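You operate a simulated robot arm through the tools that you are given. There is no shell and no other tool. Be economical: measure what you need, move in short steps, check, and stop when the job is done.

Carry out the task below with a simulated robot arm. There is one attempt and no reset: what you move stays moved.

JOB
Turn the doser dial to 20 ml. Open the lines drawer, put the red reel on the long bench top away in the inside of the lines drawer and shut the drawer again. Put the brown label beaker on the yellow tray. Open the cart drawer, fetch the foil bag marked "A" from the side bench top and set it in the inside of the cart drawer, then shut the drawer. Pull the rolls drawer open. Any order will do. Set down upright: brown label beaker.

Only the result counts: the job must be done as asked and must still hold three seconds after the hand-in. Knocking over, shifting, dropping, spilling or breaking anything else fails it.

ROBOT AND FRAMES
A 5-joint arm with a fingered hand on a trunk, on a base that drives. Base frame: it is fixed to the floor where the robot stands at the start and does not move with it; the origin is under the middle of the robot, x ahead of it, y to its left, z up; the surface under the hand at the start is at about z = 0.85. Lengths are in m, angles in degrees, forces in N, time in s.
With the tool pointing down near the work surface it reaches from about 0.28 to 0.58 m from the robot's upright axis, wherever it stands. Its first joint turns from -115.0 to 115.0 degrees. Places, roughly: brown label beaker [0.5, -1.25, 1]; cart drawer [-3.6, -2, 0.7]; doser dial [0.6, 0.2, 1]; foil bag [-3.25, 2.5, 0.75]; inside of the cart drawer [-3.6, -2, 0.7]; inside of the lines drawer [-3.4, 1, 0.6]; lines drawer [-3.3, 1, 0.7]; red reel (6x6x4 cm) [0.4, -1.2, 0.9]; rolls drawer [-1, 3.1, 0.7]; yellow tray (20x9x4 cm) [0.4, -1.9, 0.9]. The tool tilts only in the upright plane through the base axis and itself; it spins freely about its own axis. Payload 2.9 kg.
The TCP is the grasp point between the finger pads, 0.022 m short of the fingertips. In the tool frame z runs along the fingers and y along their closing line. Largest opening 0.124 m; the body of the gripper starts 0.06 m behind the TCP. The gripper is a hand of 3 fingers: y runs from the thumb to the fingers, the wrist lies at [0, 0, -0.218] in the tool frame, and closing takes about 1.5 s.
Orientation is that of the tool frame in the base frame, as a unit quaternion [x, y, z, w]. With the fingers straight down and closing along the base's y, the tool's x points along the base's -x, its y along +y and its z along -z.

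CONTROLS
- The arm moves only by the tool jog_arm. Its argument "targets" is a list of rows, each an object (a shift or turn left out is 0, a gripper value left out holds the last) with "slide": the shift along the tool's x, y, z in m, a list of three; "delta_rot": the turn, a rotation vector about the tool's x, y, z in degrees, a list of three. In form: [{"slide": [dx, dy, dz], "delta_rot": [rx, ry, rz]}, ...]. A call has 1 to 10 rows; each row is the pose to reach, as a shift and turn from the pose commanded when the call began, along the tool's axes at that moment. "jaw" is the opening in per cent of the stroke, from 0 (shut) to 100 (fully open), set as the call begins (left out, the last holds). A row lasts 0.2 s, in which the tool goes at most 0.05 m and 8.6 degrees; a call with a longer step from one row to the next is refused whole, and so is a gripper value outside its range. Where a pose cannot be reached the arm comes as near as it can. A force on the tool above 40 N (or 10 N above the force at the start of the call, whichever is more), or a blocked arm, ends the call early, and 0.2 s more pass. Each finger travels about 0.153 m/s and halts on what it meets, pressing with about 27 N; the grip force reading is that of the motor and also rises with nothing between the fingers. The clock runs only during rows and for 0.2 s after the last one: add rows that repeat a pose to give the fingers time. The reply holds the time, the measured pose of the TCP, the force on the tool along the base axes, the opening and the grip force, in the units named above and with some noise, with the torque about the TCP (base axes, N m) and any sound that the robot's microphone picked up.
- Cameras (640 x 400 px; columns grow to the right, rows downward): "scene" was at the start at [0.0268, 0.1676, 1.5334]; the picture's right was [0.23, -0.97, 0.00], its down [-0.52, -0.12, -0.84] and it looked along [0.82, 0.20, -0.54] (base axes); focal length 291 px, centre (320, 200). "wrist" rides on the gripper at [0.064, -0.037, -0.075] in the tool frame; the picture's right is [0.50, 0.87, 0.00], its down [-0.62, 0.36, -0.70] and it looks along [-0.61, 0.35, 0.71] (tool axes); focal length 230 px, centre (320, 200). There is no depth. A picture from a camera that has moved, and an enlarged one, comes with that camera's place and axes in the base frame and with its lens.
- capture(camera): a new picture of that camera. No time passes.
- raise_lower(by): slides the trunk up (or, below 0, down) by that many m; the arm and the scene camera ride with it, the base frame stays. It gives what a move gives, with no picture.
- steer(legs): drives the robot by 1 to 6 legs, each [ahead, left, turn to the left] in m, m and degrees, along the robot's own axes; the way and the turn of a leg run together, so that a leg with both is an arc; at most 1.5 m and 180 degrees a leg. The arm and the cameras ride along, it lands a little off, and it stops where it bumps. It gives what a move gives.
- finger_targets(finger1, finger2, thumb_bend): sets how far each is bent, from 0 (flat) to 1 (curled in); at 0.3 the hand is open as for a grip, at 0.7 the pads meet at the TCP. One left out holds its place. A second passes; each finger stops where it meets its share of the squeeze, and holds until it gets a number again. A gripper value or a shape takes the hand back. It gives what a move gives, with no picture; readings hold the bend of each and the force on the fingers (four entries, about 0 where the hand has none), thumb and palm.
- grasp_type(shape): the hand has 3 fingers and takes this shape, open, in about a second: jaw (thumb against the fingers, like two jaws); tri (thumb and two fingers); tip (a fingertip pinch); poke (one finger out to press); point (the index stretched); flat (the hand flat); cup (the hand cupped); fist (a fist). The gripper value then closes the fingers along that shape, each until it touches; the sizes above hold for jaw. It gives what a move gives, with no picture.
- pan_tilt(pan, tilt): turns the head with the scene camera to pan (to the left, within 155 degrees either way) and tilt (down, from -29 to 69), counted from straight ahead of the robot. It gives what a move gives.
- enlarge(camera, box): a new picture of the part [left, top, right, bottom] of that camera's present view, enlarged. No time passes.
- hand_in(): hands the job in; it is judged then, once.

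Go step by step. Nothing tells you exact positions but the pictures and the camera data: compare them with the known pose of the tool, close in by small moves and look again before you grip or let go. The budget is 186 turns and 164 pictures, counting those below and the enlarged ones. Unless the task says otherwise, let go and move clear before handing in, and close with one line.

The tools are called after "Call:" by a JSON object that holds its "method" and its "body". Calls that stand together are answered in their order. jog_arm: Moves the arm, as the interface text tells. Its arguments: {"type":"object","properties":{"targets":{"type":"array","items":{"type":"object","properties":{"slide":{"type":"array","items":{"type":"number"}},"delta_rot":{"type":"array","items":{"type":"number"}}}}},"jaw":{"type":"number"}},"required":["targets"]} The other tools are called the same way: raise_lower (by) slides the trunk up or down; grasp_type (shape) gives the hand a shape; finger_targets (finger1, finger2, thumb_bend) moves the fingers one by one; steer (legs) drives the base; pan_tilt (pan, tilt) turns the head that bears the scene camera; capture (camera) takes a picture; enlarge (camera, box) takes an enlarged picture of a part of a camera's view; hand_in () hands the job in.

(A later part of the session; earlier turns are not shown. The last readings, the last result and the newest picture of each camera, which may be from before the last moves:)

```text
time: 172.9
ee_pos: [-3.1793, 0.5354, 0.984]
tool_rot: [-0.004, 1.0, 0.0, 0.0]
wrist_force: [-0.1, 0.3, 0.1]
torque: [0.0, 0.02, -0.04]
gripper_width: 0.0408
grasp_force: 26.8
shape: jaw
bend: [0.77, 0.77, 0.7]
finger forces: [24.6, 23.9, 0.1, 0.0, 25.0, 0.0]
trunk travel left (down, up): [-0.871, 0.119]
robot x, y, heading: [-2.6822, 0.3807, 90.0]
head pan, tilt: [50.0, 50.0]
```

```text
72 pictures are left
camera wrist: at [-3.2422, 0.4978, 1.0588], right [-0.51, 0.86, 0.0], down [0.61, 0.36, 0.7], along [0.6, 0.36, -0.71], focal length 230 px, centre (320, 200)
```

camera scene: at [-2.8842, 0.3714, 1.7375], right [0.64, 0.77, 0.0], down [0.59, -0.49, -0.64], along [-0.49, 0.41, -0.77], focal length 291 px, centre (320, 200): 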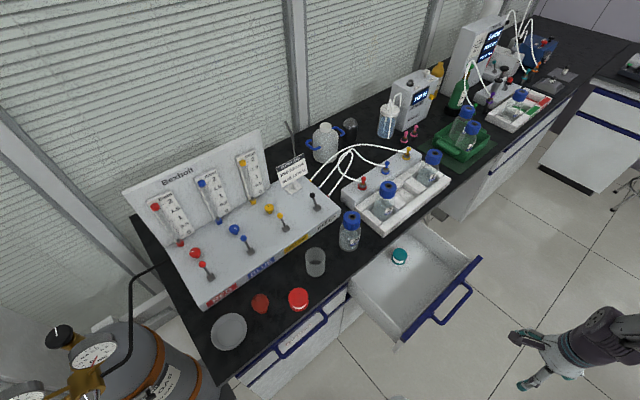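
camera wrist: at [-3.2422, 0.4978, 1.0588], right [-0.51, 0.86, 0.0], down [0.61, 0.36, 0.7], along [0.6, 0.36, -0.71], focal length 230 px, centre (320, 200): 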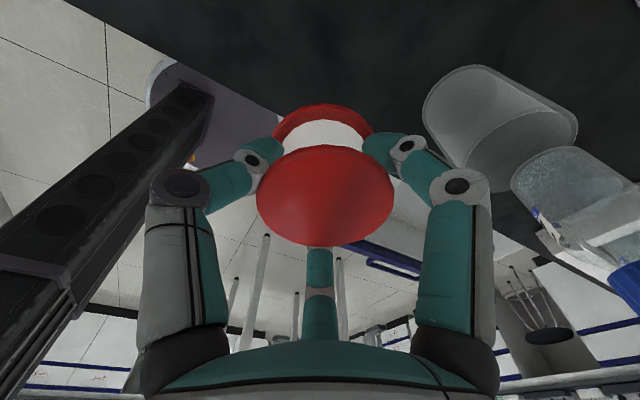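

Reel picked up. I'll swing it out over the drawer and nudge the base closer for reach.

Call:
{"method": "jog_arm", "body": {"targets": [{"slide": [-0.034, 0.031, 0]}, {"slide": [-0.068, 0.062, 0]}, {"slide": [-0.102, 0.093, 0]}, {"slide": [-0.136, 0.124, 0]}, {"slide": [-0.17, 0.155, 0]}, {"slide": [-0.2, 0.185, 0]}]}}

Call:
{"method": "steer", "body": {"legs": [[0.02, 0.06, 0]]}}

Call:
{"method": "capture", "body": {"camera": "scene"}}

```text
time: 174.3
ee_pos: [-2.9795, 0.7218, 0.9838]
tool_rot: [-0.004, 1.0, 0.001, -0.001]
wrist_force: [0.7, -1.0, -0.9]
torque: [-0.01, -0.02, -0.01]
gripper_width: 0.0405
grasp_force: 27.3
shape: jaw
bend: [0.77, 0.77, 0.7]
finger forces: [25.1, 23.8, 0.0, 0.1, 24.8, 0.0]
trunk travel left (down, up): [-0.871, 0.119]
robot x, y, heading: [-2.6832, 0.3816, 89.8]
head pan, tilt: [50.0, 50.0]
```

```text
time: 175.3
ee_pos: [-3.0395, 0.7407, 0.9844]
tool_rot: [-0.004, 1.0, -0.001, -0.001]
wrist_force: [-0.4, -0.8, -0.8]
torque: [-0.02, -0.05, -0.05]
gripper_width: 0.0405
grasp_force: 27.3
shape: jaw
bend: [0.77, 0.77, 0.7]
finger forces: [25.1, 23.7, 0.0, 0.1, 24.9, 0.0]
trunk travel left (down, up): [-0.871, 0.119]
robot x, y, heading: [-2.7407, 0.3987, 89.9]
head pan, tilt: [50.0, 50.0]
```

```text
71 pictures are left
camera scene: at [-2.9429, 0.3908, 1.7696], right [0.64, 0.77, 0.0], down [0.59, -0.49, -0.64], along [-0.49, 0.41, -0.77], focal length 291 px, centre (320, 200)
```

scene: 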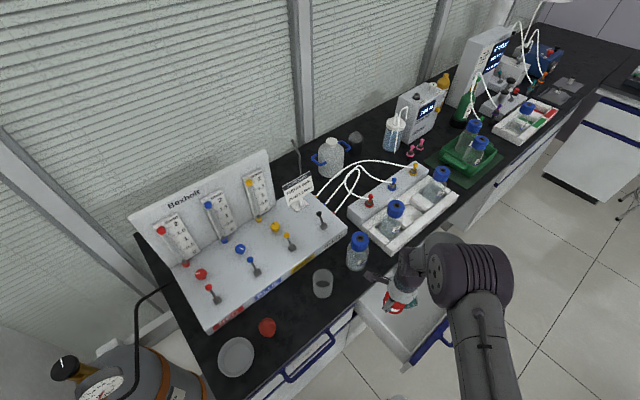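

Positioning over the left half of the drawer, then lowering in stages.

Call:
{"method": "jog_arm", "body": {"targets": [{"slide": [-0.005, 0.035, 0]}, {"slide": [-0.013, 0.075, 0]}, {"slide": [-0.013, 0.075, 0]}]}}

Call:
{"method": "raise_lower", "body": {"by": -0.2}}

Call:
{"method": "capture", "body": {"camera": "scene"}}

Call:
{"method": "capture", "body": {"camera": "wrist"}}

```text
time: 176.1
ee_pos: [-3.028, 0.8158, 0.9844]
tool_rot: [-0.004, 1.0, 0.0, 0.0]
wrist_force: [-0.8, 0.4, -1.6]
torque: [0.01, 0.03, 0.04]
gripper_width: 0.0405
grasp_force: 27.0
shape: jaw
bend: [0.77, 0.77, 0.7]
finger forces: [25.3, 23.7, 0.1, 0.1, 24.8, 0.0]
trunk travel left (down, up): [-0.871, 0.119]
robot x, y, heading: [-2.7405, 0.3998, 90.2]
head pan, tilt: [50.0, 50.0]
```

```text
time: 178.2
ee_pos: [-3.0273, 0.8155, 0.7853]
tool_rot: [-0.004, 1.0, 0.0, 0.0]
wrist_force: [0.3, -0.5, -1.0]
torque: [0.03, 0.01, -0.01]
gripper_width: 0.0403
grasp_force: 27.1
shape: jaw
bend: [0.77, 0.77, 0.7]
finger forces: [25.3, 23.7, 0.1, 0.1, 24.8, 0.0]
trunk travel left (down, up): [-0.671, 0.319]
robot x, y, heading: [-2.7411, 0.4005, 90.3]
head pan, tilt: [50.0, 50.0]
```

```text
70 pictures are left
camera scene: at [-2.9438, 0.391, 1.5695], right [0.64, 0.77, 0.0], down [0.59, -0.49, -0.64], along [-0.49, 0.41, -0.77], focal length 291 px, centre (320, 200)
```

scene: 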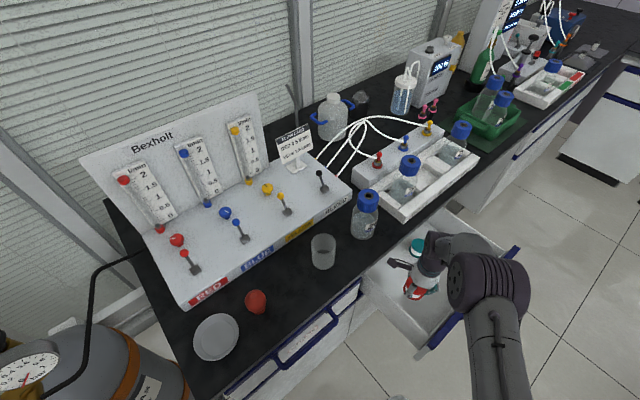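

```text
69 pictures are left
camera wrist: at [-3.0913, 0.7789, 0.8602], right [-0.51, 0.86, 0.0], down [0.61, 0.36, 0.7], along [0.6, 0.36, -0.71], focal length 230 px, centre (320, 200)
```

wrist: 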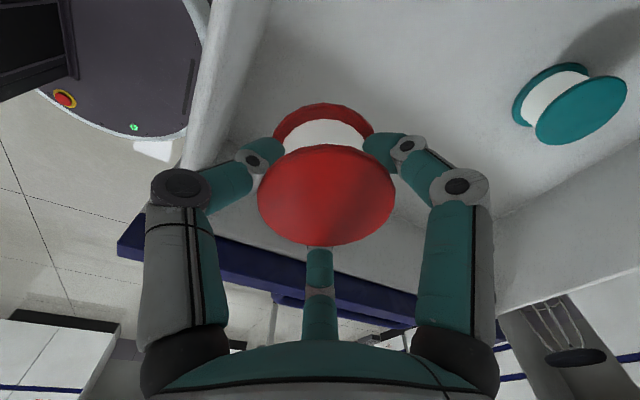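

Call:
{"method": "raise_lower", "body": {"by": -0.1}}

Call:
{"method": "capture", "body": {"camera": "wrist"}}

Call:
{"method": "capture", "body": {"camera": "scene"}}

```text
time: 179.6
ee_pos: [-3.0283, 0.8155, 0.6853]
tool_rot: [-0.004, 1.0, 0.0, 0.0]
wrist_force: [0.6, -0.3, -0.9]
torque: [-0.01, -0.02, 0.0]
gripper_width: 0.0406
grasp_force: 27.2
shape: jaw
bend: [0.77, 0.77, 0.7]
finger forces: [25.3, 23.9, 0.0, 0.1, 24.8, 0.0]
trunk travel left (down, up): [-0.571, 0.419]
robot x, y, heading: [-2.7354, 0.4031, 89.7]
head pan, tilt: [50.0, 50.0]
```

```text
68 pictures are left
camera wrist: at [-3.0913, 0.7788, 0.7602], right [-0.51, 0.86, 0.0], down [0.61, 0.36, 0.7], along [0.6, 0.36, -0.71], focal length 230 px, centre (320, 200)
```

wrist: 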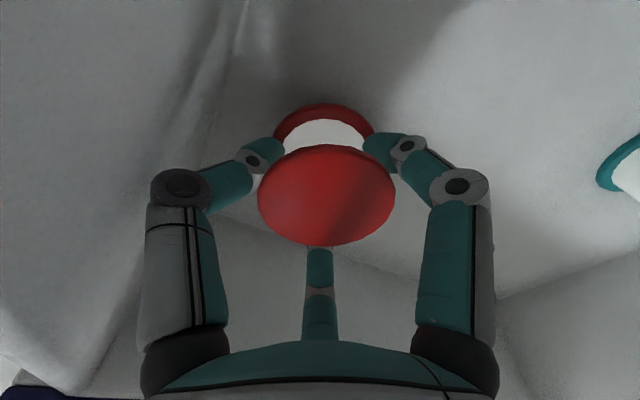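

```text
67 pictures are left
camera scene: at [-2.9438, 0.391, 1.4695], right [0.64, 0.77, 0.0], down [0.59, -0.49, -0.64], along [-0.49, 0.41, -0.77], focal length 291 px, centre (320, 200)
```

scene: 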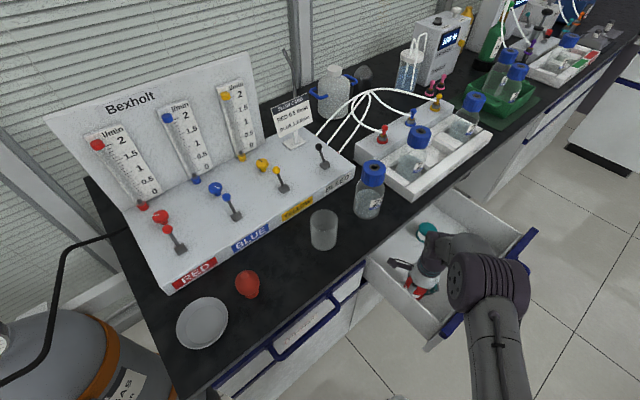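

Continuing down gently until contact.

Call:
{"method": "jog_arm", "body": {"targets": [{"slide": [0, 0, 0.008]}, {"slide": [0, 0, 0.016]}, {"slide": [0, 0, 0.022]}]}}

Call:
{"method": "jog_arm", "body": {"targets": [{"slide": [0, 0, 0.005]}, {"slide": [0, 0, 0.01]}, {"slide": [0, 0, 0.015]}]}}

```text
time: 180.4
ee_pos: [-3.0274, 0.8145, 0.6647]
tool_rot: [-0.004, 1.0, 0.002, -0.001]
wrist_force: [0.3, 0.3, 9.8]
torque: [0.06, 0.06, 0.01]
gripper_width: 0.0407
grasp_force: 26.7
shape: jaw
bend: [0.77, 0.77, 0.69]
finger forces: [27.0, 25.4, 0.0, 0.0, 26.3, 0.1]
trunk travel left (down, up): [-0.571, 0.419]
robot x, y, heading: [-2.7401, 0.4024, 90.0]
head pan, tilt: [50.0, 50.0]
```

```text
time: 180.9
ee_pos: [-3.0305, 0.8158, 0.6616]
tool_rot: [-0.005, 1.0, 0.006, -0.004]
wrist_force: [-0.3, -8.5, 31.6]
torque: [-0.17, 0.04, 0.02]
gripper_width: 0.0431
grasp_force: 26.7
shape: jaw
bend: [0.78, 0.78, 0.71]
finger forces: [29.1, 29.2, 0.1, 0.0, 32.0, 0.0]
trunk travel left (down, up): [-0.571, 0.419]
robot x, y, heading: [-2.7426, 0.4007, 90.2]
head pan, tilt: [50.0, 50.0]
stopped in row 2: the force on the tool passed its limit at 45 N (the readings are from after the stop); the commanded pose is now the measured one
```

Contact with the drawer floor. Relieving, opening and rising.

Call:
{"method": "jog_arm", "body": {"targets": [{"slide": [0, 0, -0.003]}, {"slide": [0, 0, -0.003]}]}}

Call:
{"method": "jog_arm", "body": {"targets": [{}, {}, {}, {}], "jaw": 65}}

Call:
{"method": "raise_lower", "body": {"by": 0.3}}

Call:
{"method": "capture", "body": {"camera": "wrist"}}

```text
time: 181.5
ee_pos: [-3.0289, 0.8163, 0.6628]
tool_rot: [-0.005, 1.0, 0.004, -0.002]
wrist_force: [-1.7, -6.1, 21.1]
torque: [-0.12, 0.09, 0.0]
gripper_width: 0.0427
grasp_force: 26.7
shape: jaw
bend: [0.78, 0.78, 0.71]
finger forces: [29.4, 28.5, 0.1, 0.0, 30.8, 0.1]
trunk travel left (down, up): [-0.571, 0.419]
robot x, y, heading: [-2.7394, 0.3994, 89.8]
head pan, tilt: [50.0, 50.0]
```

```text
time: 182.5
ee_pos: [-3.0303, 0.8188, 0.6609]
tool_rot: [-0.004, 1.0, 0.003, -0.003]
wrist_force: [1.1, 7.3, -2.2]
torque: [-0.04, 0.03, 0.04]
gripper_width: 0.0789
grasp_force: 0.1
shape: jaw
bend: [0.31, 0.31, 0.7]
finger forces: [0.1, 0.1, 0.0, 0.0, 6.9, 0.0]
trunk travel left (down, up): [-0.571, 0.419]
robot x, y, heading: [-2.7389, 0.398, 89.8]
head pan, tilt: [50.0, 50.0]
```

```text
time: 185.5
ee_pos: [-3.0295, 0.817, 0.96]
tool_rot: [-0.005, 1.0, 0.002, -0.002]
wrist_force: [0.5, -1.2, 0.1]
torque: [0.02, 0.03, 0.03]
gripper_width: 0.0804
grasp_force: 0.0
shape: jaw
bend: [0.31, 0.31, 0.7]
finger forces: [0.0, 0.1, 0.0, 0.1, 0.0, 0.0]
trunk travel left (down, up): [-0.871, 0.119]
robot x, y, heading: [-2.7388, 0.4009, 89.8]
head pan, tilt: [50.0, 50.0]
```

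```text
66 pictures are left
camera wrist: at [-3.0925, 0.7807, 1.0366], right [-0.51, 0.86, 0.01], down [0.62, 0.36, 0.7], along [0.6, 0.36, -0.71], focal length 230 px, centre (320, 200)
```

wrist: 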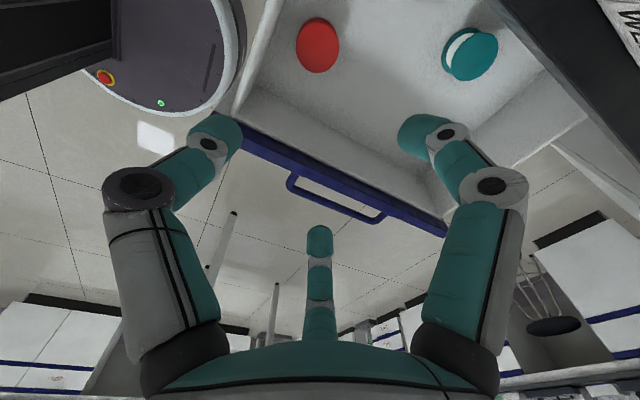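

The red reel lies in the drawer next to the teal one. I'll go round to the front again to push the drawer shut.

Call:
{"method": "steer", "body": {"legs": [[0, -0.56, 0], [0, 0, 90], [0, -0.52, 0]]}}

Call:
{"method": "jog_arm", "body": {"targets": [{"slide": [-0.045, 0, 0]}, {"slide": [-0.09, 0, 0]}, {"slide": [-0.135, 0, 0]}, {"slide": [-0.18, 0, 0]}, {"slide": [-0.225, 0, 0]}, {"slide": [-0.27, 0, 0]}, {"slide": [-0.29, 0, 0]}], "jaw": 0}}

Call:
{"method": "raise_lower", "body": {"by": -0.26}}

```text
time: 195.2
ee_pos: [-2.5912, 0.6264, 0.9604]
tool_rot: [0.712, -0.702, 0.0, 0.004]
wrist_force: [0.0, 0.5, -0.3]
torque: [0.02, 0.02, 0.01]
gripper_width: 0.0805
grasp_force: 0.1
shape: jaw
bend: [0.31, 0.31, 0.7]
finger forces: [0.0, 0.1, 0.0, 0.0, 0.0, 0.0]
trunk travel left (down, up): [-0.871, 0.119]
robot x, y, heading: [-2.1749, 0.9187, -179.4]
head pan, tilt: [50.0, 50.0]
```

```text
time: 196.8
ee_pos: [-2.5953, 0.9169, 0.9592]
tool_rot: [0.713, -0.702, -0.002, 0.002]
wrist_force: [0.0, -0.2, 0.7]
torque: [0.01, 0.03, -0.02]
gripper_width: 0.0001
grasp_force: 27.4
shape: jaw
bend: [0.7, 0.7, 0.7]
finger forces: [0.0, 0.1, 0.0, 0.0, 0.1, 0.1]
trunk travel left (down, up): [-0.871, 0.119]
robot x, y, heading: [-2.1778, 0.9201, -179.5]
head pan, tilt: [50.0, 50.0]
```

```text
time: 199.4
ee_pos: [-2.595, 0.9178, 0.6987]
tool_rot: [0.712, -0.702, -0.002, 0.002]
wrist_force: [-0.5, 0.1, -0.4]
torque: [-0.01, 0.03, -0.02]
gripper_width: 0.0
grasp_force: 27.1
shape: jaw
bend: [0.7, 0.7, 0.7]
finger forces: [0.0, 0.0, 0.1, 0.1, 0.0, 0.0]
trunk travel left (down, up): [-0.611, 0.379]
robot x, y, heading: [-2.1779, 0.9166, -179.6]
head pan, tilt: [50.0, 50.0]
```

Call:
{"method": "jog_arm", "body": {"targets": [{"slide": [0, 0.015, 0], "delta_rot": [-8.5, 0, 0]}, {"slide": [0, 0.03, 0], "delta_rot": [-17, 0, 0]}, {"slide": [0, 0.045, 0], "delta_rot": [-25.5, 0, 0]}, {"slide": [0, 0.06, 0], "delta_rot": [-34, 0, 0]}, {"slide": [0, 0.075, 0], "delta_rot": [-42.5, 0, 0]}, {"slide": [0, 0.09, 0], "delta_rot": [-51, 0, 0]}, {"slide": [0, 0.105, 0], "delta_rot": [-59.5, 0, 0]}, {"slide": [0, 0.12, 0], "delta_rot": [-68, 0, 0]}, {"slide": [0, 0.135, 0], "delta_rot": [-76.5, 0, 0]}, {"slide": [0, 0.15, 0], "delta_rot": [-85, 0, 0]}]}}

Call:
{"method": "pan_tilt", "body": {"pan": 0, "tilt": 45}}

Call:
{"method": "enlarge", "body": {"camera": "scene", "box": [220, 110, 460, 280]}}

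```text
time: 201.7
ee_pos: [-2.7455, 0.9139, 0.6995]
tool_rot: [0.522, -0.518, -0.478, 0.481]
wrist_force: [-1.3, 0.6, 0.0]
torque: [0.04, 0.02, -0.05]
gripper_width: 0.0001
grasp_force: 27.1
shape: jaw
bend: [0.7, 0.7, 0.7]
finger forces: [0.0, 0.1, 0.0, 0.0, 0.0, 0.1]
trunk travel left (down, up): [-0.611, 0.379]
robot x, y, heading: [-2.174, 0.921, -179.6]
head pan, tilt: [50.0, 50.0]
```

```text
time: 202.8
ee_pos: [-2.7432, 0.9127, 0.6993]
tool_rot: [0.522, -0.518, -0.477, 0.481]
wrist_force: [-0.2, -0.7, 0.3]
torque: [-0.01, 0.02, -0.01]
gripper_width: 0.0
grasp_force: 26.8
shape: jaw
bend: [0.7, 0.7, 0.7]
finger forces: [0.0, 0.1, 0.0, 0.0, 0.0, 0.0]
trunk travel left (down, up): [-0.611, 0.379]
robot x, y, heading: [-2.1734, 0.9186, -179.7]
head pan, tilt: [0.0, 45.0]
```

```text
2.35 times, centred on (340, 195) of scene
camera zoom: at [-2.1949, 0.7758, 1.5164], right [-0.01, 1.0, 0.0], down [0.71, 0.01, -0.71], along [-0.71, 0.0, -0.71], focal length 684 px, centre (273, 212)
```

zoom: 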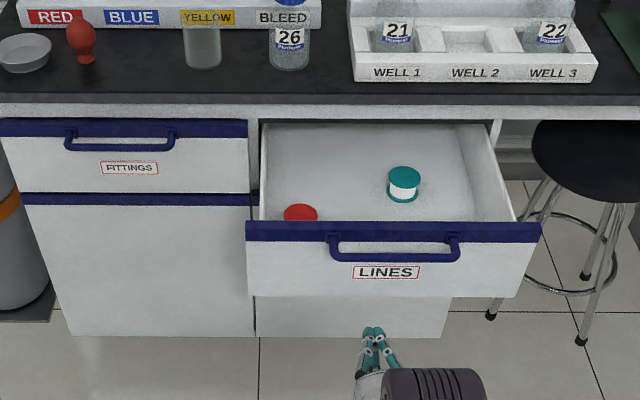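

Fingertips face the drawer front. Driving forward to push it shut.

Call:
{"method": "steer", "body": {"legs": [[0.3, 0, 0]]}}

Call:
{"method": "capture", "body": {"camera": "scene"}}

```text
time: 204.9
ee_pos: [-3.0489, 0.9111, 0.7006]
tool_rot: [0.523, -0.518, -0.476, 0.482]
wrist_force: [-0.8, -0.5, -0.3]
torque: [0.0, -0.02, -0.01]
gripper_width: 0.0001
grasp_force: 27.3
shape: jaw
bend: [0.7, 0.7, 0.7]
finger forces: [0.0, 0.0, 0.0, 0.1, 0.0, 0.1]
trunk travel left (down, up): [-0.611, 0.379]
robot x, y, heading: [-2.4754, 0.9173, -179.6]
head pan, tilt: [0.0, 45.0]
```

```text
64 pictures are left
camera scene: at [-2.4986, 0.7737, 1.5164], right [-0.01, 1.0, 0.0], down [0.71, 0.01, -0.71], along [-0.71, -0.01, -0.71], focal length 291 px, centre (320, 200)
```

scene: 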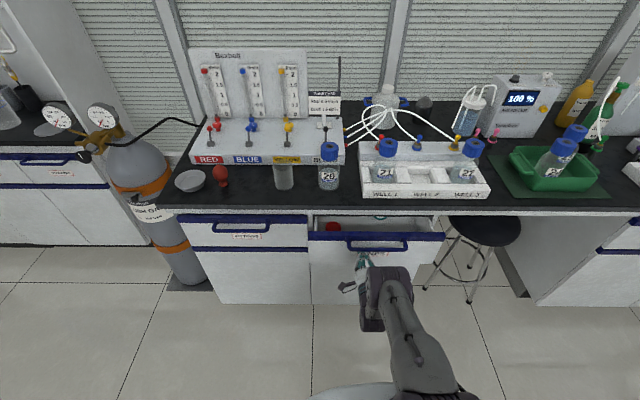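

Call:
{"method": "steer", "body": {"legs": [[0.07, 0, 0]]}}

Call:
{"method": "enlarge", "body": {"camera": "scene", "box": [280, 190, 460, 310]}}

```text
time: 205.9
ee_pos: [-3.1191, 0.9096, 0.6997]
tool_rot: [0.523, -0.518, -0.476, 0.481]
wrist_force: [0.7, 0.1, -0.4]
torque: [-0.01, 0.01, 0.0]
gripper_width: 0.0001
grasp_force: 26.8
shape: jaw
bend: [0.7, 0.7, 0.7]
finger forces: [0.1, 0.1, 0.0, 0.0, 0.0, 0.0]
trunk travel left (down, up): [-0.611, 0.379]
robot x, y, heading: [-2.5476, 0.9142, -179.9]
head pan, tilt: [0.0, 45.0]
```

```text
3.33 times, centred on (370, 250) of scene
camera zoom: at [-2.5693, 0.7732, 1.5164], right [-0.01, 1.0, 0.0], down [0.71, 0.01, -0.71], along [-0.71, -0.01, -0.71], focal length 969 px, centre (153, 33)
```

zoom: 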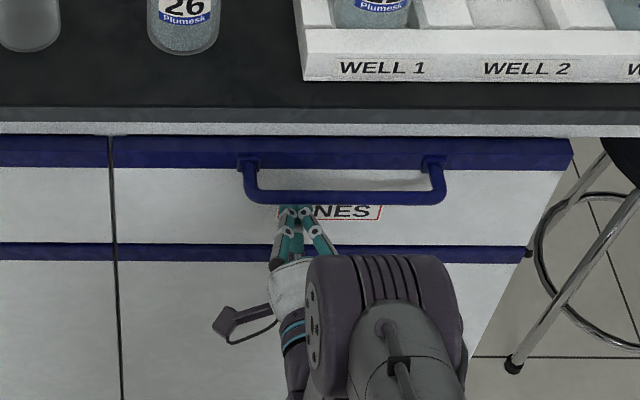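

Almost flush. One more small push.

Call:
{"method": "steer", "body": {"legs": [[0.02, 0, 0]]}}

Call:
{"method": "enlarge", "body": {"camera": "scene", "box": [280, 190, 460, 310]}}

```text
time: 206.7
ee_pos: [-3.1233, 0.9099, 0.6996]
tool_rot: [0.523, -0.517, -0.477, 0.481]
wrist_force: [15.5, 0.3, 4.7]
torque: [-0.01, 0.25, 0.01]
gripper_width: 0.0
grasp_force: 26.9
shape: jaw
bend: [0.7, 0.7, 0.7]
finger forces: [0.1, 0.0, 0.1, 0.0, 0.0, 0.1]
trunk travel left (down, up): [-0.611, 0.379]
robot x, y, heading: [-2.5566, 0.9196, -179.6]
head pan, tilt: [0.0, 45.0]
stopped in leg 1: the force on the tool passed its limit at 79 N (the readings are from after the stop); the commanded pose is now the measured one
```

```text
3.33 times, centred on (370, 250) of scene
camera zoom: at [-2.5742, 0.7731, 1.5165], right [-0.01, 1.0, 0.0], down [0.7, 0.01, -0.71], along [-0.71, -0.01, -0.7], focal length 969 px, centre (153, 33)
```

zoom: 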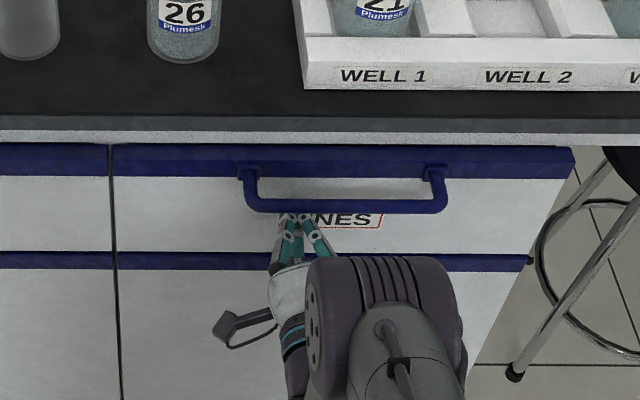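

The lines drawer is shut with the reel inside. I'll back off, return the hand to vertical and head toward the cart.

Call:
{"method": "steer", "body": {"legs": [[-0.25, 0, 0]]}}

Call:
{"method": "jog_arm", "body": {"targets": [{"slide": [0, 0, -0.016], "delta_rot": [8.5, 0, 0]}, {"slide": [0, 0, -0.032], "delta_rot": [17, 0, 0]}, {"slide": [0, 0, -0.048], "delta_rot": [25.5, 0, 0]}, {"slide": [0, 0, -0.064], "delta_rot": [34, 0, 0]}, {"slide": [0, 0, -0.08], "delta_rot": [42.5, 0, 0]}, {"slide": [0, 0, -0.096], "delta_rot": [51, 0, 0]}, {"slide": [0, 0, -0.112], "delta_rot": [59.5, 0, 0]}, {"slide": [0, 0, -0.128], "delta_rot": [68, 0, 0]}, {"slide": [0, 0, -0.144], "delta_rot": [76.5, 0, 0]}, {"slide": [0, 0, -0.15], "delta_rot": [85, 0, 0]}], "jaw": 60}}

Call:
{"method": "raise_lower", "body": {"by": 0.25}}

Call:
{"method": "steer", "body": {"legs": [[0, 0.7, 0], [0, 0, 90]]}}

Call:
{"method": "pan_tilt", "body": {"pan": -20, "tilt": 25}}

Call:
{"method": "capture", "body": {"camera": "scene"}}

```text
time: 208.5
ee_pos: [-2.8772, 0.9106, 0.6979]
tool_rot: [0.524, -0.517, -0.475, 0.482]
wrist_force: [0.5, -0.2, -0.3]
torque: [0.0, -0.02, -0.01]
gripper_width: 0.0002
grasp_force: 27.2
shape: jaw
bend: [0.7, 0.7, 0.7]
finger forces: [0.0, 0.1, 0.0, 0.1, 0.1, 0.0]
trunk travel left (down, up): [-0.611, 0.379]
robot x, y, heading: [-2.3093, 0.9176, -179.4]
head pan, tilt: [0.0, 45.0]
```

```text
time: 210.7
ee_pos: [-2.7283, 0.9121, 0.7102]
tool_rot: [0.712, -0.702, 0.0, 0.001]
wrist_force: [-0.2, -1.1, -0.7]
torque: [0.01, 0.01, -0.02]
gripper_width: 0.0744
grasp_force: 0.2
shape: jaw
bend: [0.32, 0.32, 0.7]
finger forces: [0.0, 0.0, 0.0, 0.0, 0.0, 0.0]
trunk travel left (down, up): [-0.611, 0.379]
robot x, y, heading: [-2.3054, 0.9165, -179.4]
head pan, tilt: [0.0, 45.0]
```

```text
time: 213.3
ee_pos: [-2.7283, 0.9127, 0.9613]
tool_rot: [0.712, -0.702, -0.001, 0.0]
wrist_force: [0.3, -0.3, 0.3]
torque: [0.02, -0.01, 0.02]
gripper_width: 0.0745
grasp_force: 0.0
shape: jaw
bend: [0.32, 0.32, 0.7]
finger forces: [0.1, 0.1, 0.1, 0.1, 0.0, 0.0]
trunk travel left (down, up): [-0.861, 0.129]
robot x, y, heading: [-2.3099, 0.919, -179.2]
head pan, tilt: [0.0, 45.0]
```

```text
time: 220.9
ee_pos: [-2.306, -0.2002, 0.9599]
tool_rot: [1.0, -0.005, 0.0, 0.001]
wrist_force: [0.2, -0.4, -0.6]
torque: [0.01, 0.02, 0.01]
gripper_width: 0.0744
grasp_force: 0.2
shape: jaw
bend: [0.32, 0.32, 0.7]
finger forces: [0.1, 0.1, 0.1, 0.1, 0.0, 0.1]
trunk travel left (down, up): [-0.861, 0.129]
robot x, y, heading: [-2.3031, 0.2199, -90.8]
head pan, tilt: [0.0, 45.0]
```

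```text
time: 221.8
ee_pos: [-2.3066, -0.2012, 0.9595]
tool_rot: [1.0, -0.006, 0.001, 0.001]
wrist_force: [0.7, -0.9, 0.6]
torque: [0.0, -0.01, 0.03]
gripper_width: 0.0745
grasp_force: 0.1
shape: jaw
bend: [0.32, 0.32, 0.7]
finger forces: [0.0, 0.0, 0.0, 0.0, 0.0, 0.0]
trunk travel left (down, up): [-0.861, 0.129]
robot x, y, heading: [-2.304, 0.2188, -90.8]
head pan, tilt: [-20.0, 25.0]
```

```text
61 pictures are left
camera scene: at [-2.19, 0.1916, 1.7969], right [-0.94, 0.35, 0.0], down [0.15, 0.4, -0.91], along [-0.32, -0.85, -0.42], focal length 291 px, centre (320, 200)
```

scene: 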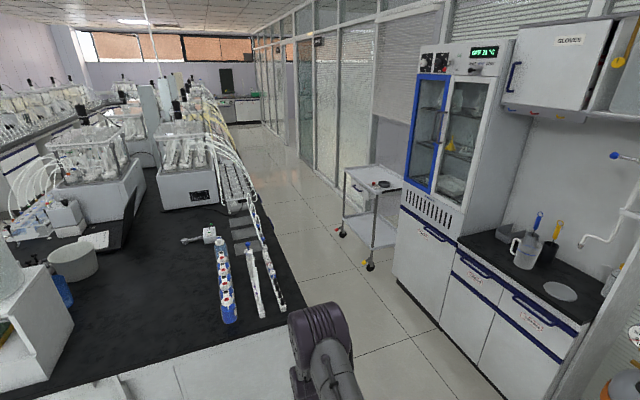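

Call:
{"method": "enlarge", "body": {"camera": "scene", "box": [325, 150, 425, 280]}}

```text
3.08 times, centred on (375, 215) of scene
camera zoom: at [-2.19, 0.1916, 1.7969], right [-0.94, 0.35, 0.0], down [0.15, 0.4, -0.91], along [-0.32, -0.85, -0.42], focal length 894 px, centre (151, 154)
```

zoom: 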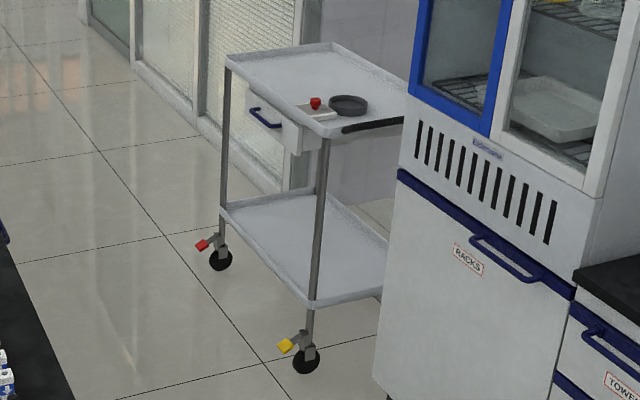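

The cart is a trolley with its drawer facing the aisle. I'll drive down the aisle and turn to face it.

Call:
{"method": "steer", "body": {"legs": [[0, -0.6, 0.8], [1.4, 0, 0], [0.85, 0, 0], [0, 0, -90]]}}

Call:
{"method": "pan_tilt", "body": {"pan": 0, "tilt": 40}}

Call:
{"method": "capture", "body": {"camera": "scene"}}

```text
time: 225.3
ee_pos: [-2.894, -0.1965, 0.9603]
tool_rot: [1.0, 0.001, 0.0, 0.002]
wrist_force: [-0.2, -0.7, -0.6]
torque: [0.01, -0.03, 0.0]
gripper_width: 0.0743
grasp_force: 0.1
shape: jaw
bend: [0.32, 0.32, 0.7]
finger forces: [0.0, 0.0, 0.0, 0.1, 0.0, 0.0]
trunk travel left (down, up): [-0.861, 0.129]
robot x, y, heading: [-2.8934, 0.2227, -89.9]
head pan, tilt: [-20.0, 25.0]
stopped in leg 1: the robot was blocked; the commanded pose is now the measured one
```

```text
time: 226.1
ee_pos: [-2.8945, -0.1966, 0.9602]
tool_rot: [1.0, 0.001, 0.0, 0.001]
wrist_force: [0.1, -0.1, 0.3]
torque: [0.01, -0.03, 0.01]
gripper_width: 0.0742
grasp_force: 0.0
shape: jaw
bend: [0.32, 0.32, 0.7]
finger forces: [0.0, 0.0, 0.0, 0.0, 0.0, 0.0]
trunk travel left (down, up): [-0.861, 0.129]
robot x, y, heading: [-2.8927, 0.223, -90.4]
head pan, tilt: [0.0, 40.0]
```

```text
59 pictures are left
camera scene: at [-2.7508, 0.1986, 1.7738], right [-1.0, 0.0, 0.0], down [0.0, 0.64, -0.77], along [0.0, -0.77, -0.64], focal length 291 px, centre (320, 200)
```

scene: 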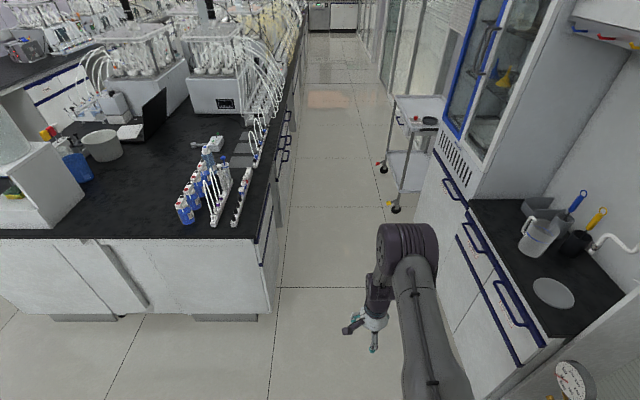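

I bumped the bench corner lightly on the right. I'll step off it and continue down the aisle.

Call:
{"method": "steer", "body": {"legs": [[0, 0.025, 0], [1.4, 0, 0], [0.85, -0.04, 0], [0, 0, -90]]}}

Call:
{"method": "capture", "body": {"camera": "scene"}}

```text
time: 241.3
ee_pos: [-3.3456, -1.9994, 0.9602]
tool_rot: [-0.704, 0.71, 0.0, -0.001]
wrist_force: [0.7, 0.3, 0.4]
torque: [0.02, 0.01, 0.0]
gripper_width: 0.074
grasp_force: 0.1
shape: jaw
bend: [0.32, 0.32, 0.7]
finger forces: [0.1, 0.0, 0.0, 0.1, 0.0, 0.0]
trunk travel left (down, up): [-0.861, 0.129]
robot x, y, heading: [-2.926, -2.0027, 179.2]
head pan, tilt: [0.0, 40.0]
```

```text
58 pictures are left
camera scene: at [-2.9528, -2.1458, 1.7737], right [0.01, 1.0, 0.0], down [0.64, -0.01, -0.77], along [-0.77, 0.01, -0.64], focal length 291 px, centre (320, 200)
```

scene: 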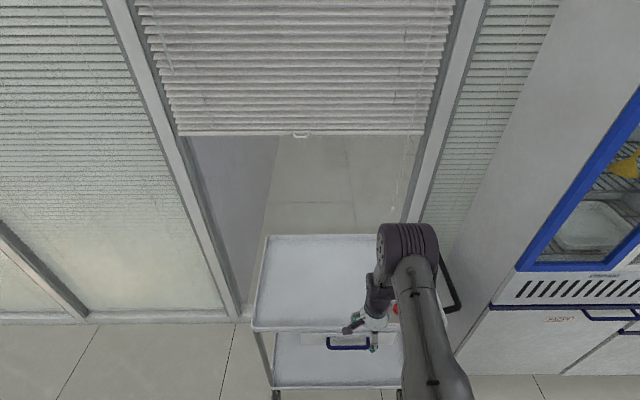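

Call:
{"method": "enlarge", "body": {"camera": "scene", "box": [240, 270, 440, 400]}}

Call:
{"method": "capture", "body": {"camera": "wrist"}}

```text
3.08 times, centred on (340, 335) of scene
camera zoom: at [-2.9528, -2.1458, 1.7737], right [0.01, 1.0, 0.0], down [0.64, -0.01, -0.77], along [-0.77, 0.01, -0.64], focal length 894 px, centre (258, -215)
```

zoom: 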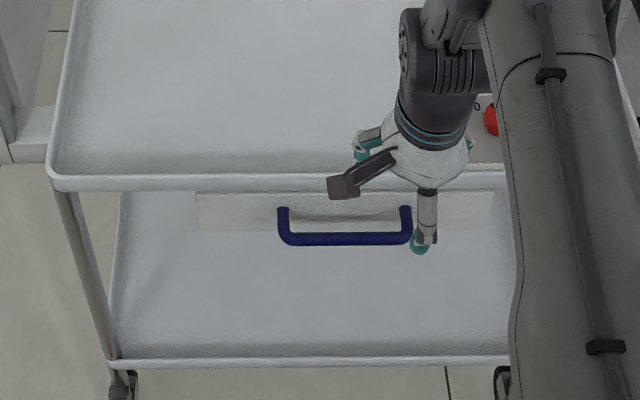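

```text
56 pictures are left
camera wrist: at [-3.3072, -2.0641, 1.0356], right [-0.87, -0.49, 0.0], down [-0.35, 0.62, 0.7], along [-0.35, 0.61, -0.71], focal length 230 px, centre (320, 200)
```

wrist: 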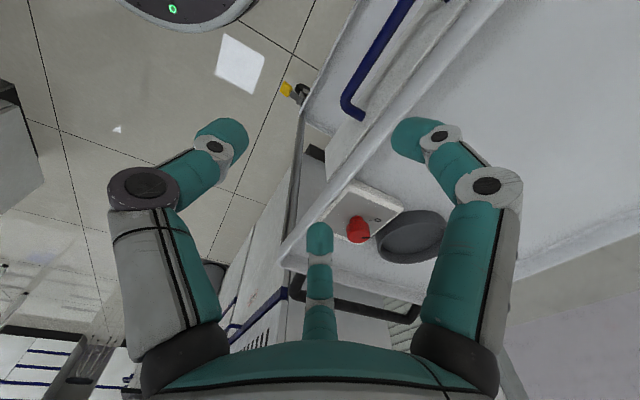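

The cart's handle bar is at about (−3.405, −2.04, 0.707), spanning y −2.11 to −1.96. With the island close behind me I'll work from the side: face +y south of the drawer, grip diagonally and pull by driving sideways.

Call:
{"method": "steer", "body": {"legs": [[0, 0, -90], [-0.45, 0.05, 0]]}}

Call:
{"method": "pan_tilt", "body": {"pan": 45, "tilt": 45}}

Call:
{"method": "capture", "body": {"camera": "scene"}}

```text
time: 247.9
ee_pos: [-2.9769, -2.0354, 0.9603]
tool_rot: [0.005, 1.0, 0.001, 0.0]
wrist_force: [-0.6, 0.1, -0.9]
torque: [0.01, -0.01, 0.0]
gripper_width: 0.0745
grasp_force: 0.0
shape: jaw
bend: [0.32, 0.32, 0.7]
finger forces: [0.0, 0.0, 0.1, 0.0, 0.0, 0.0]
trunk travel left (down, up): [-0.861, 0.129]
robot x, y, heading: [-2.9801, -2.4536, 89.5]
head pan, tilt: [0.0, 40.0]
```

```text
time: 249.0
ee_pos: [-2.9775, -2.0364, 0.959]
tool_rot: [0.005, 1.0, 0.001, 0.0]
wrist_force: [-0.5, -0.2, -0.1]
torque: [-0.01, 0.01, -0.02]
gripper_width: 0.0743
grasp_force: 0.1
shape: jaw
bend: [0.32, 0.32, 0.7]
finger forces: [0.0, 0.1, 0.0, 0.0, 0.1, 0.0]
trunk travel left (down, up): [-0.861, 0.129]
robot x, y, heading: [-2.9775, -2.4532, 89.5]
head pan, tilt: [45.0, 45.0]
```

```text
55 pictures are left
camera scene: at [-3.1831, -2.4525, 1.7664], right [0.72, 0.7, 0.0], down [0.49, -0.51, -0.71], along [-0.49, 0.51, -0.71], focal length 291 px, centre (320, 200)
```

scene: 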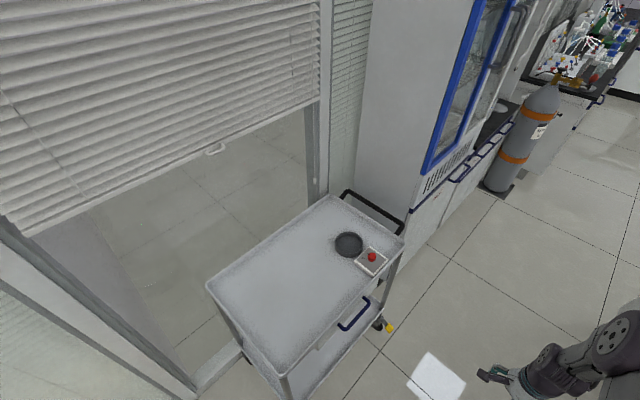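

The handle position is confirmed at (−3.408, −2.035). Positioning the hand for the diagonal approach.

Call:
{"method": "jog_arm", "body": {"targets": [{"slide": [0.045, -0.017, 0], "delta_rot": [0, 0, -7]}, {"slide": [0.09, -0.035, 0], "delta_rot": [0, 0, -14]}, {"slide": [0.135, -0.052, 0], "delta_rot": [0, 0, -21]}, {"slide": [0.18, -0.07, 0], "delta_rot": [0, 0, -28]}, {"slide": [0.225, -0.088, 0], "delta_rot": [0, 0, -35]}, {"slide": [0.27, -0.106, 0], "delta_rot": [0, 0, -42]}, {"slide": [0.314, -0.12, 0], "delta_rot": [0, 0, -47]}, {"slide": [0.314, -0.12, 0], "delta_rot": [0, 0, -47]}], "jaw": 55}}

Call:
{"method": "raise_lower", "body": {"by": -0.25}}

Call:
{"method": "jog_arm", "body": {"targets": [{"slide": [0, 0.006, 0], "delta_rot": [-8.5, 0, 0]}, {"slide": [0, 0.012, 0], "delta_rot": [-17, 0, 0]}, {"slide": [0, 0.018, 0], "delta_rot": [-25.5, 0, 0]}, {"slide": [0, 0.024, 0], "delta_rot": [-34, 0, 0]}, {"slide": [0, 0.03, 0], "delta_rot": [-42.5, 0, 0]}, {"slide": [0, 0.036, 0], "delta_rot": [-51, 0, 0]}, {"slide": [0, 0.042, 0], "delta_rot": [-59.5, 0, 0]}, {"slide": [0, 0.048, 0], "delta_rot": [-68, 0, 0]}, {"slide": [0, 0.054, 0], "delta_rot": [-76.5, 0, 0]}, {"slide": [0, 0.06, 0], "delta_rot": [-85, 0, 0]}]}}

Call:
{"method": "capture", "body": {"camera": "wrist"}}

Call:
{"method": "enlarge", "body": {"camera": "scene", "box": [260, 230, 460, 380]}}

```text
time: 250.8
ee_pos: [-3.2916, -2.1538, 0.9592]
tool_rot: [-0.395, 0.919, 0.001, 0.0]
wrist_force: [0.0, 0.1, -0.6]
torque: [0.01, 0.02, -0.01]
gripper_width: 0.0683
grasp_force: 0.0
shape: jaw
bend: [0.34, 0.34, 0.7]
finger forces: [0.0, 0.0, 0.1, 0.0, 0.1, 0.0]
trunk travel left (down, up): [-0.861, 0.129]
robot x, y, heading: [-2.9808, -2.4566, 89.3]
head pan, tilt: [45.0, 45.0]
```

```text
time: 253.4
ee_pos: [-3.2921, -2.1538, 0.7079]
tool_rot: [-0.394, 0.919, 0.001, -0.001]
wrist_force: [-0.1, 0.4, 0.1]
torque: [-0.03, 0.03, 0.0]
gripper_width: 0.0685
grasp_force: 0.0
shape: jaw
bend: [0.34, 0.34, 0.7]
finger forces: [0.0, 0.0, 0.0, 0.1, 0.0, 0.0]
trunk travel left (down, up): [-0.611, 0.379]
robot x, y, heading: [-2.9773, -2.4538, 89.1]
head pan, tilt: [45.0, 45.0]
```

```text
time: 255.6
ee_pos: [-3.3116, -2.086, 0.7083]
tool_rot: [-0.294, 0.674, 0.62, -0.272]
wrist_force: [-0.4, 0.2, -0.3]
torque: [-0.02, 0.02, -0.01]
gripper_width: 0.0684
grasp_force: 0.0
shape: jaw
bend: [0.34, 0.34, 0.7]
finger forces: [0.0, 0.0, 0.0, 0.0, 0.1, 0.1]
out of reach, approached as far as the arm can: row 2, 3, 4, 5, 6, 7, 8, 9, 10
trunk travel left (down, up): [-0.611, 0.379]
robot x, y, heading: [-2.9827, -2.4539, 89.0]
head pan, tilt: [45.0, 45.0]
```

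```text
54 pictures are left
camera wrist: at [-3.2987, -2.186, 0.6786], right [-0.39, -0.32, 0.86], down [0.91, 0.0, 0.41], along [-0.13, 0.95, 0.29], focal length 230 px, centre (320, 200)
```

wrist: 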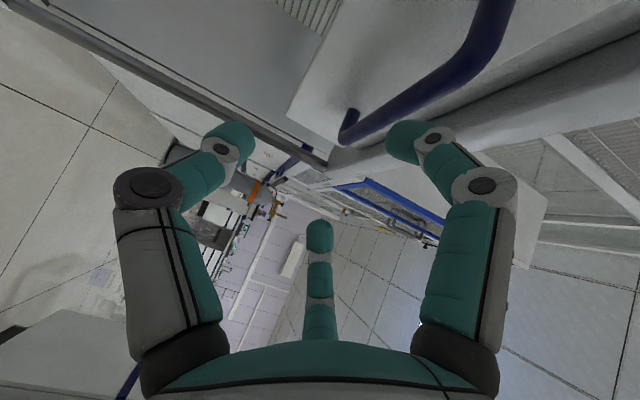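

```text
2.67 times, centred on (360, 305) of scene
camera zoom: at [-3.1833, -2.4525, 1.5164], right [0.72, 0.7, 0.0], down [0.49, -0.51, -0.71], along [-0.49, 0.51, -0.71], focal length 775 px, centre (213, -80)
```

zoom: 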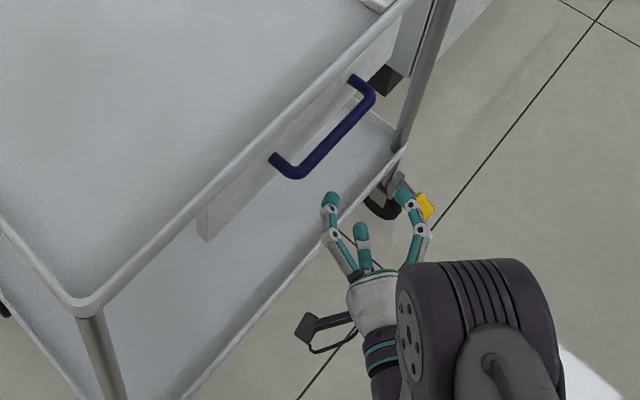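

The latest wrist view suggests the bar is a bit higher (z≈0.74). I'll raise 3.5 cm, shift slightly and look again.

Call:
{"method": "raise_lower", "body": {"by": 0.033}}

Call:
{"method": "jog_arm", "body": {"targets": [{"slide": [0.03, 0, -0.01]}, {"slide": [0.03, 0, -0.01]}]}}

Call:
{"method": "capture", "body": {"camera": "wrist"}}

Call:
{"method": "enlarge", "body": {"camera": "scene", "box": [260, 230, 460, 380]}}

```text
time: 256.4
ee_pos: [-3.3128, -2.0879, 0.7407]
tool_rot: [-0.295, 0.675, 0.619, -0.272]
wrist_force: [0.1, 0.7, 0.0]
torque: [0.01, 0.01, 0.01]
gripper_width: 0.0686
grasp_force: 0.1
shape: jaw
bend: [0.34, 0.34, 0.7]
finger forces: [0.0, 0.1, 0.0, 0.0, 0.0, 0.0]
trunk travel left (down, up): [-0.644, 0.346]
robot x, y, heading: [-2.9785, -2.4519, 89.3]
head pan, tilt: [45.0, 45.0]
```

```text
time: 256.9
ee_pos: [-3.3106, -2.0932, 0.7423]
tool_rot: [-0.298, 0.674, 0.618, -0.274]
wrist_force: [-1.0, 0.9, 0.8]
torque: [-0.01, -0.03, 0.02]
gripper_width: 0.0689
grasp_force: 0.1
shape: jaw
bend: [0.34, 0.34, 0.7]
finger forces: [0.0, 0.0, 0.0, 0.0, 0.1, 0.1]
out of reach, approached as far as the arm can: row 1, 2
trunk travel left (down, up): [-0.644, 0.346]
robot x, y, heading: [-2.9833, -2.4512, 89.1]
head pan, tilt: [45.0, 45.0]
```

```text
52 pictures are left
camera wrist: at [-3.2955, -2.1925, 0.7124], right [-0.39, -0.32, 0.86], down [0.91, 0.01, 0.41], along [-0.14, 0.95, 0.29], focal length 230 px, centre (320, 200)
```

wrist: 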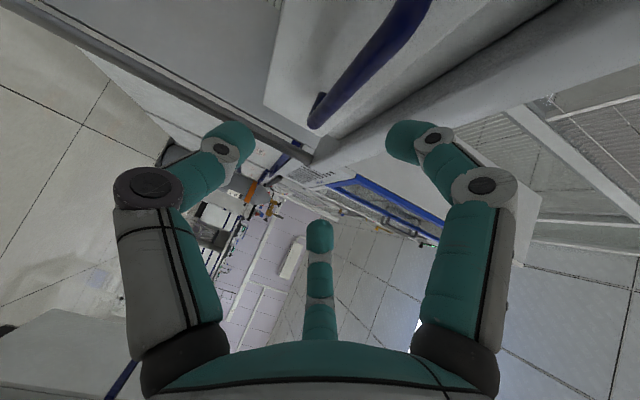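

```text
2.67 times, centred on (360, 305) of scene
camera zoom: at [-3.1832, -2.4525, 1.5494], right [0.72, 0.7, 0.0], down [0.49, -0.51, -0.71], along [-0.49, 0.51, -0.71], focal length 775 px, centre (213, -80)
```

zoom: 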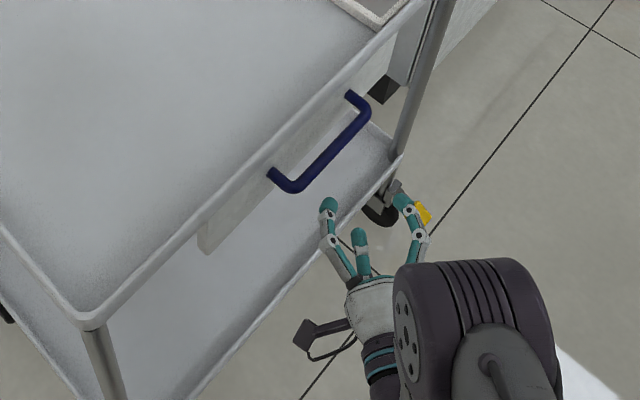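

Two wrist views triangulate the bar at (−3.396, y from −2.11 to −1.97, z 0.743). I'll shift the base 2 cm and advance along the tool axis.

Call:
{"method": "steer", "body": {"legs": [[-0.025, 0, 0]]}}

Call:
{"method": "jog_arm", "body": {"targets": [{"slide": [0, 0.01, 0.03]}, {"slide": [0, 0.01, 0.06]}, {"slide": [0, 0.01, 0.085]}, {"slide": [0, 0.01, 0.105]}]}}

Call:
{"method": "capture", "body": {"camera": "wrist"}}

Call:
{"method": "enlarge", "body": {"camera": "scene", "box": [280, 230, 440, 350]}}

```text
time: 257.8
ee_pos: [-3.3103, -2.1188, 0.7432]
tool_rot: [-0.298, 0.674, 0.618, -0.274]
wrist_force: [0.6, 0.1, 0.7]
torque: [0.0, -0.01, 0.0]
gripper_width: 0.0683
grasp_force: 0.0
shape: jaw
bend: [0.34, 0.34, 0.7]
finger forces: [0.0, 0.0, 0.0, 0.0, 0.1, 0.1]
trunk travel left (down, up): [-0.644, 0.346]
robot x, y, heading: [-2.9809, -2.4793, 89.5]
head pan, tilt: [45.0, 45.0]
```

```text
time: 258.8
ee_pos: [-3.3867, -2.0478, 0.7427]
tool_rot: [-0.298, 0.675, 0.618, -0.273]
wrist_force: [9.2, -4.2, 1.3]
torque: [0.04, 0.15, 0.26]
gripper_width: 0.0658
grasp_force: 0.1
shape: jaw
bend: [0.79, 0.34, 0.7]
finger forces: [9.2, 0.0, 0.0, 0.1, 0.0, 0.0]
trunk travel left (down, up): [-0.644, 0.346]
robot x, y, heading: [-2.979, -2.4791, 89.3]
head pan, tilt: [45.0, 45.0]
```

```text
50 pictures are left
camera wrist: at [-3.3723, -2.1466, 0.7145], right [-0.39, -0.32, 0.86], down [0.91, 0.01, 0.41], along [-0.14, 0.95, 0.29], focal length 230 px, centre (320, 200)
```

wrist: 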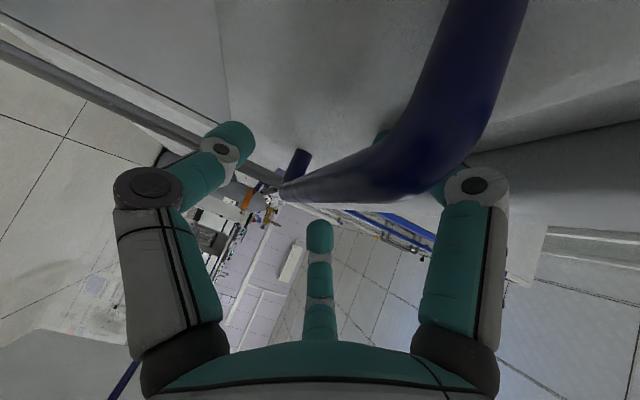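

```text
3.33 times, centred on (360, 290) of scene
camera zoom: at [-3.1809, -2.4784, 1.5497], right [0.72, 0.7, 0.0], down [0.49, -0.51, -0.71], along [-0.49, 0.51, -0.71], focal length 969 px, centre (187, -100)
```

zoom: 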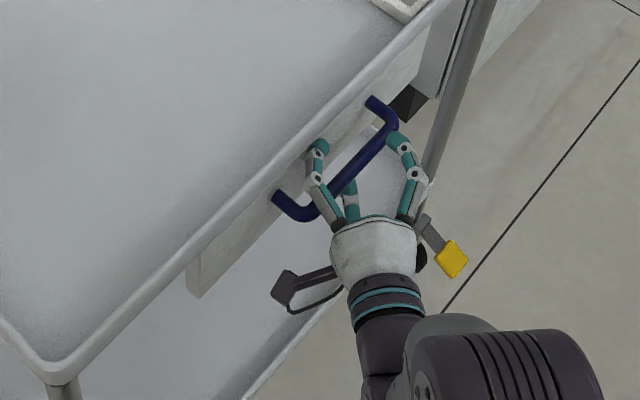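

The left finger is behind the bar and lightly touching the face. I'll back off slightly and close.

Call:
{"method": "jog_arm", "body": {"targets": [{"slide": [0, 0, -0.006]}, {"slide": [0, 0, -0.006]}]}}

Call:
{"method": "jog_arm", "body": {"targets": [{}, {}, {}, {}, {}], "jaw": 0}}

Call:
{"method": "enlarge", "body": {"camera": "scene", "box": [280, 230, 440, 350]}}

Call:
{"method": "capture", "body": {"camera": "wrist"}}

```text
time: 259.4
ee_pos: [-3.3856, -2.0517, 0.745]
tool_rot: [-0.297, 0.674, 0.618, -0.274]
wrist_force: [2.3, 0.3, 0.2]
torque: [0.01, 0.01, 0.03]
gripper_width: 0.0668
grasp_force: 0.1
shape: jaw
bend: [0.36, 0.34, 0.7]
finger forces: [2.1, 0.0, 0.0, 0.1, 0.1, 0.1]
trunk travel left (down, up): [-0.644, 0.346]
robot x, y, heading: [-2.9791, -2.4789, 89.4]
head pan, tilt: [45.0, 45.0]
```

```text
time: 260.6
ee_pos: [-3.3852, -2.0524, 0.7452]
tool_rot: [-0.297, 0.674, 0.619, -0.274]
wrist_force: [-0.1, 0.8, 9.6]
torque: [0.17, 0.02, -0.11]
gripper_width: 0.0051
grasp_force: 27.0
shape: jaw
bend: [0.8, 0.68, 0.67]
finger forces: [14.2, 34.2, 0.1, 0.1, 31.7, 0.0]
trunk travel left (down, up): [-0.644, 0.346]
robot x, y, heading: [-2.9812, -2.4805, 88.9]
head pan, tilt: [45.0, 45.0]
```

```text
3.33 times, centred on (360, 290) of scene
camera zoom: at [-3.1824, -2.4789, 1.5497], right [0.72, 0.7, 0.0], down [0.49, -0.51, -0.71], along [-0.49, 0.51, -0.71], focal length 969 px, centre (187, -100)
```

zoom: 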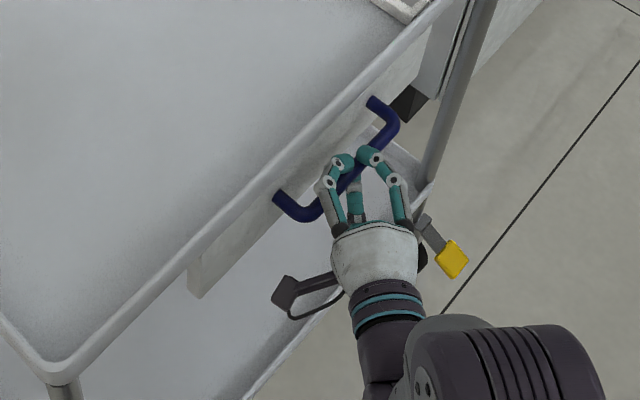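

```text
47 pictures are left
camera wrist: at [-3.3694, -2.1508, 0.7157], right [-0.39, -0.32, 0.86], down [0.91, 0.01, 0.41], along [-0.14, 0.95, 0.29], focal length 230 px, centre (320, 200)
```

wrist: 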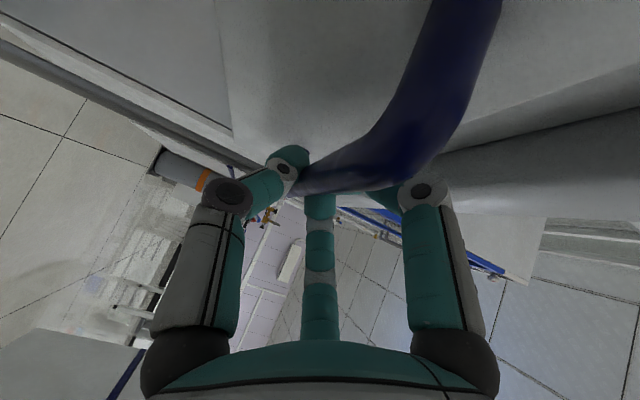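

The bar is gripped. I'll pull by driving sideways, first a little, checking that the cart stays put.

Call:
{"method": "steer", "body": {"legs": [[0, -0.06, 0]]}}

Call:
{"method": "capture", "body": {"camera": "scene"}}

```text
time: 261.5
ee_pos: [-3.3234, -2.051, 0.7456]
tool_rot: [-0.297, 0.674, 0.618, -0.275]
wrist_force: [0.5, 3.2, 11.0]
torque: [0.24, 0.06, -0.16]
gripper_width: 0.0044
grasp_force: 26.7
shape: jaw
bend: [0.8, 0.68, 0.67]
finger forces: [15.0, 34.7, 0.1, 0.0, 31.7, 0.1]
trunk travel left (down, up): [-0.644, 0.346]
robot x, y, heading: [-2.9228, -2.4835, 89.3]
head pan, tilt: [45.0, 45.0]
```

```text
46 pictures are left
camera scene: at [-3.1206, -2.4788, 1.5499], right [0.72, 0.7, 0.0], down [0.49, -0.51, -0.71], along [-0.5, 0.51, -0.71], focal length 291 px, centre (320, 200)
```

scene: 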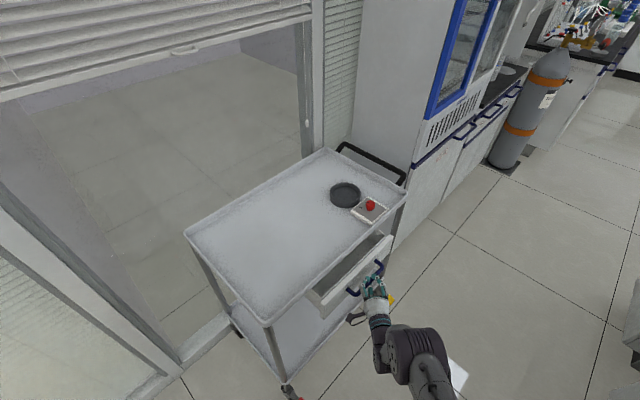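

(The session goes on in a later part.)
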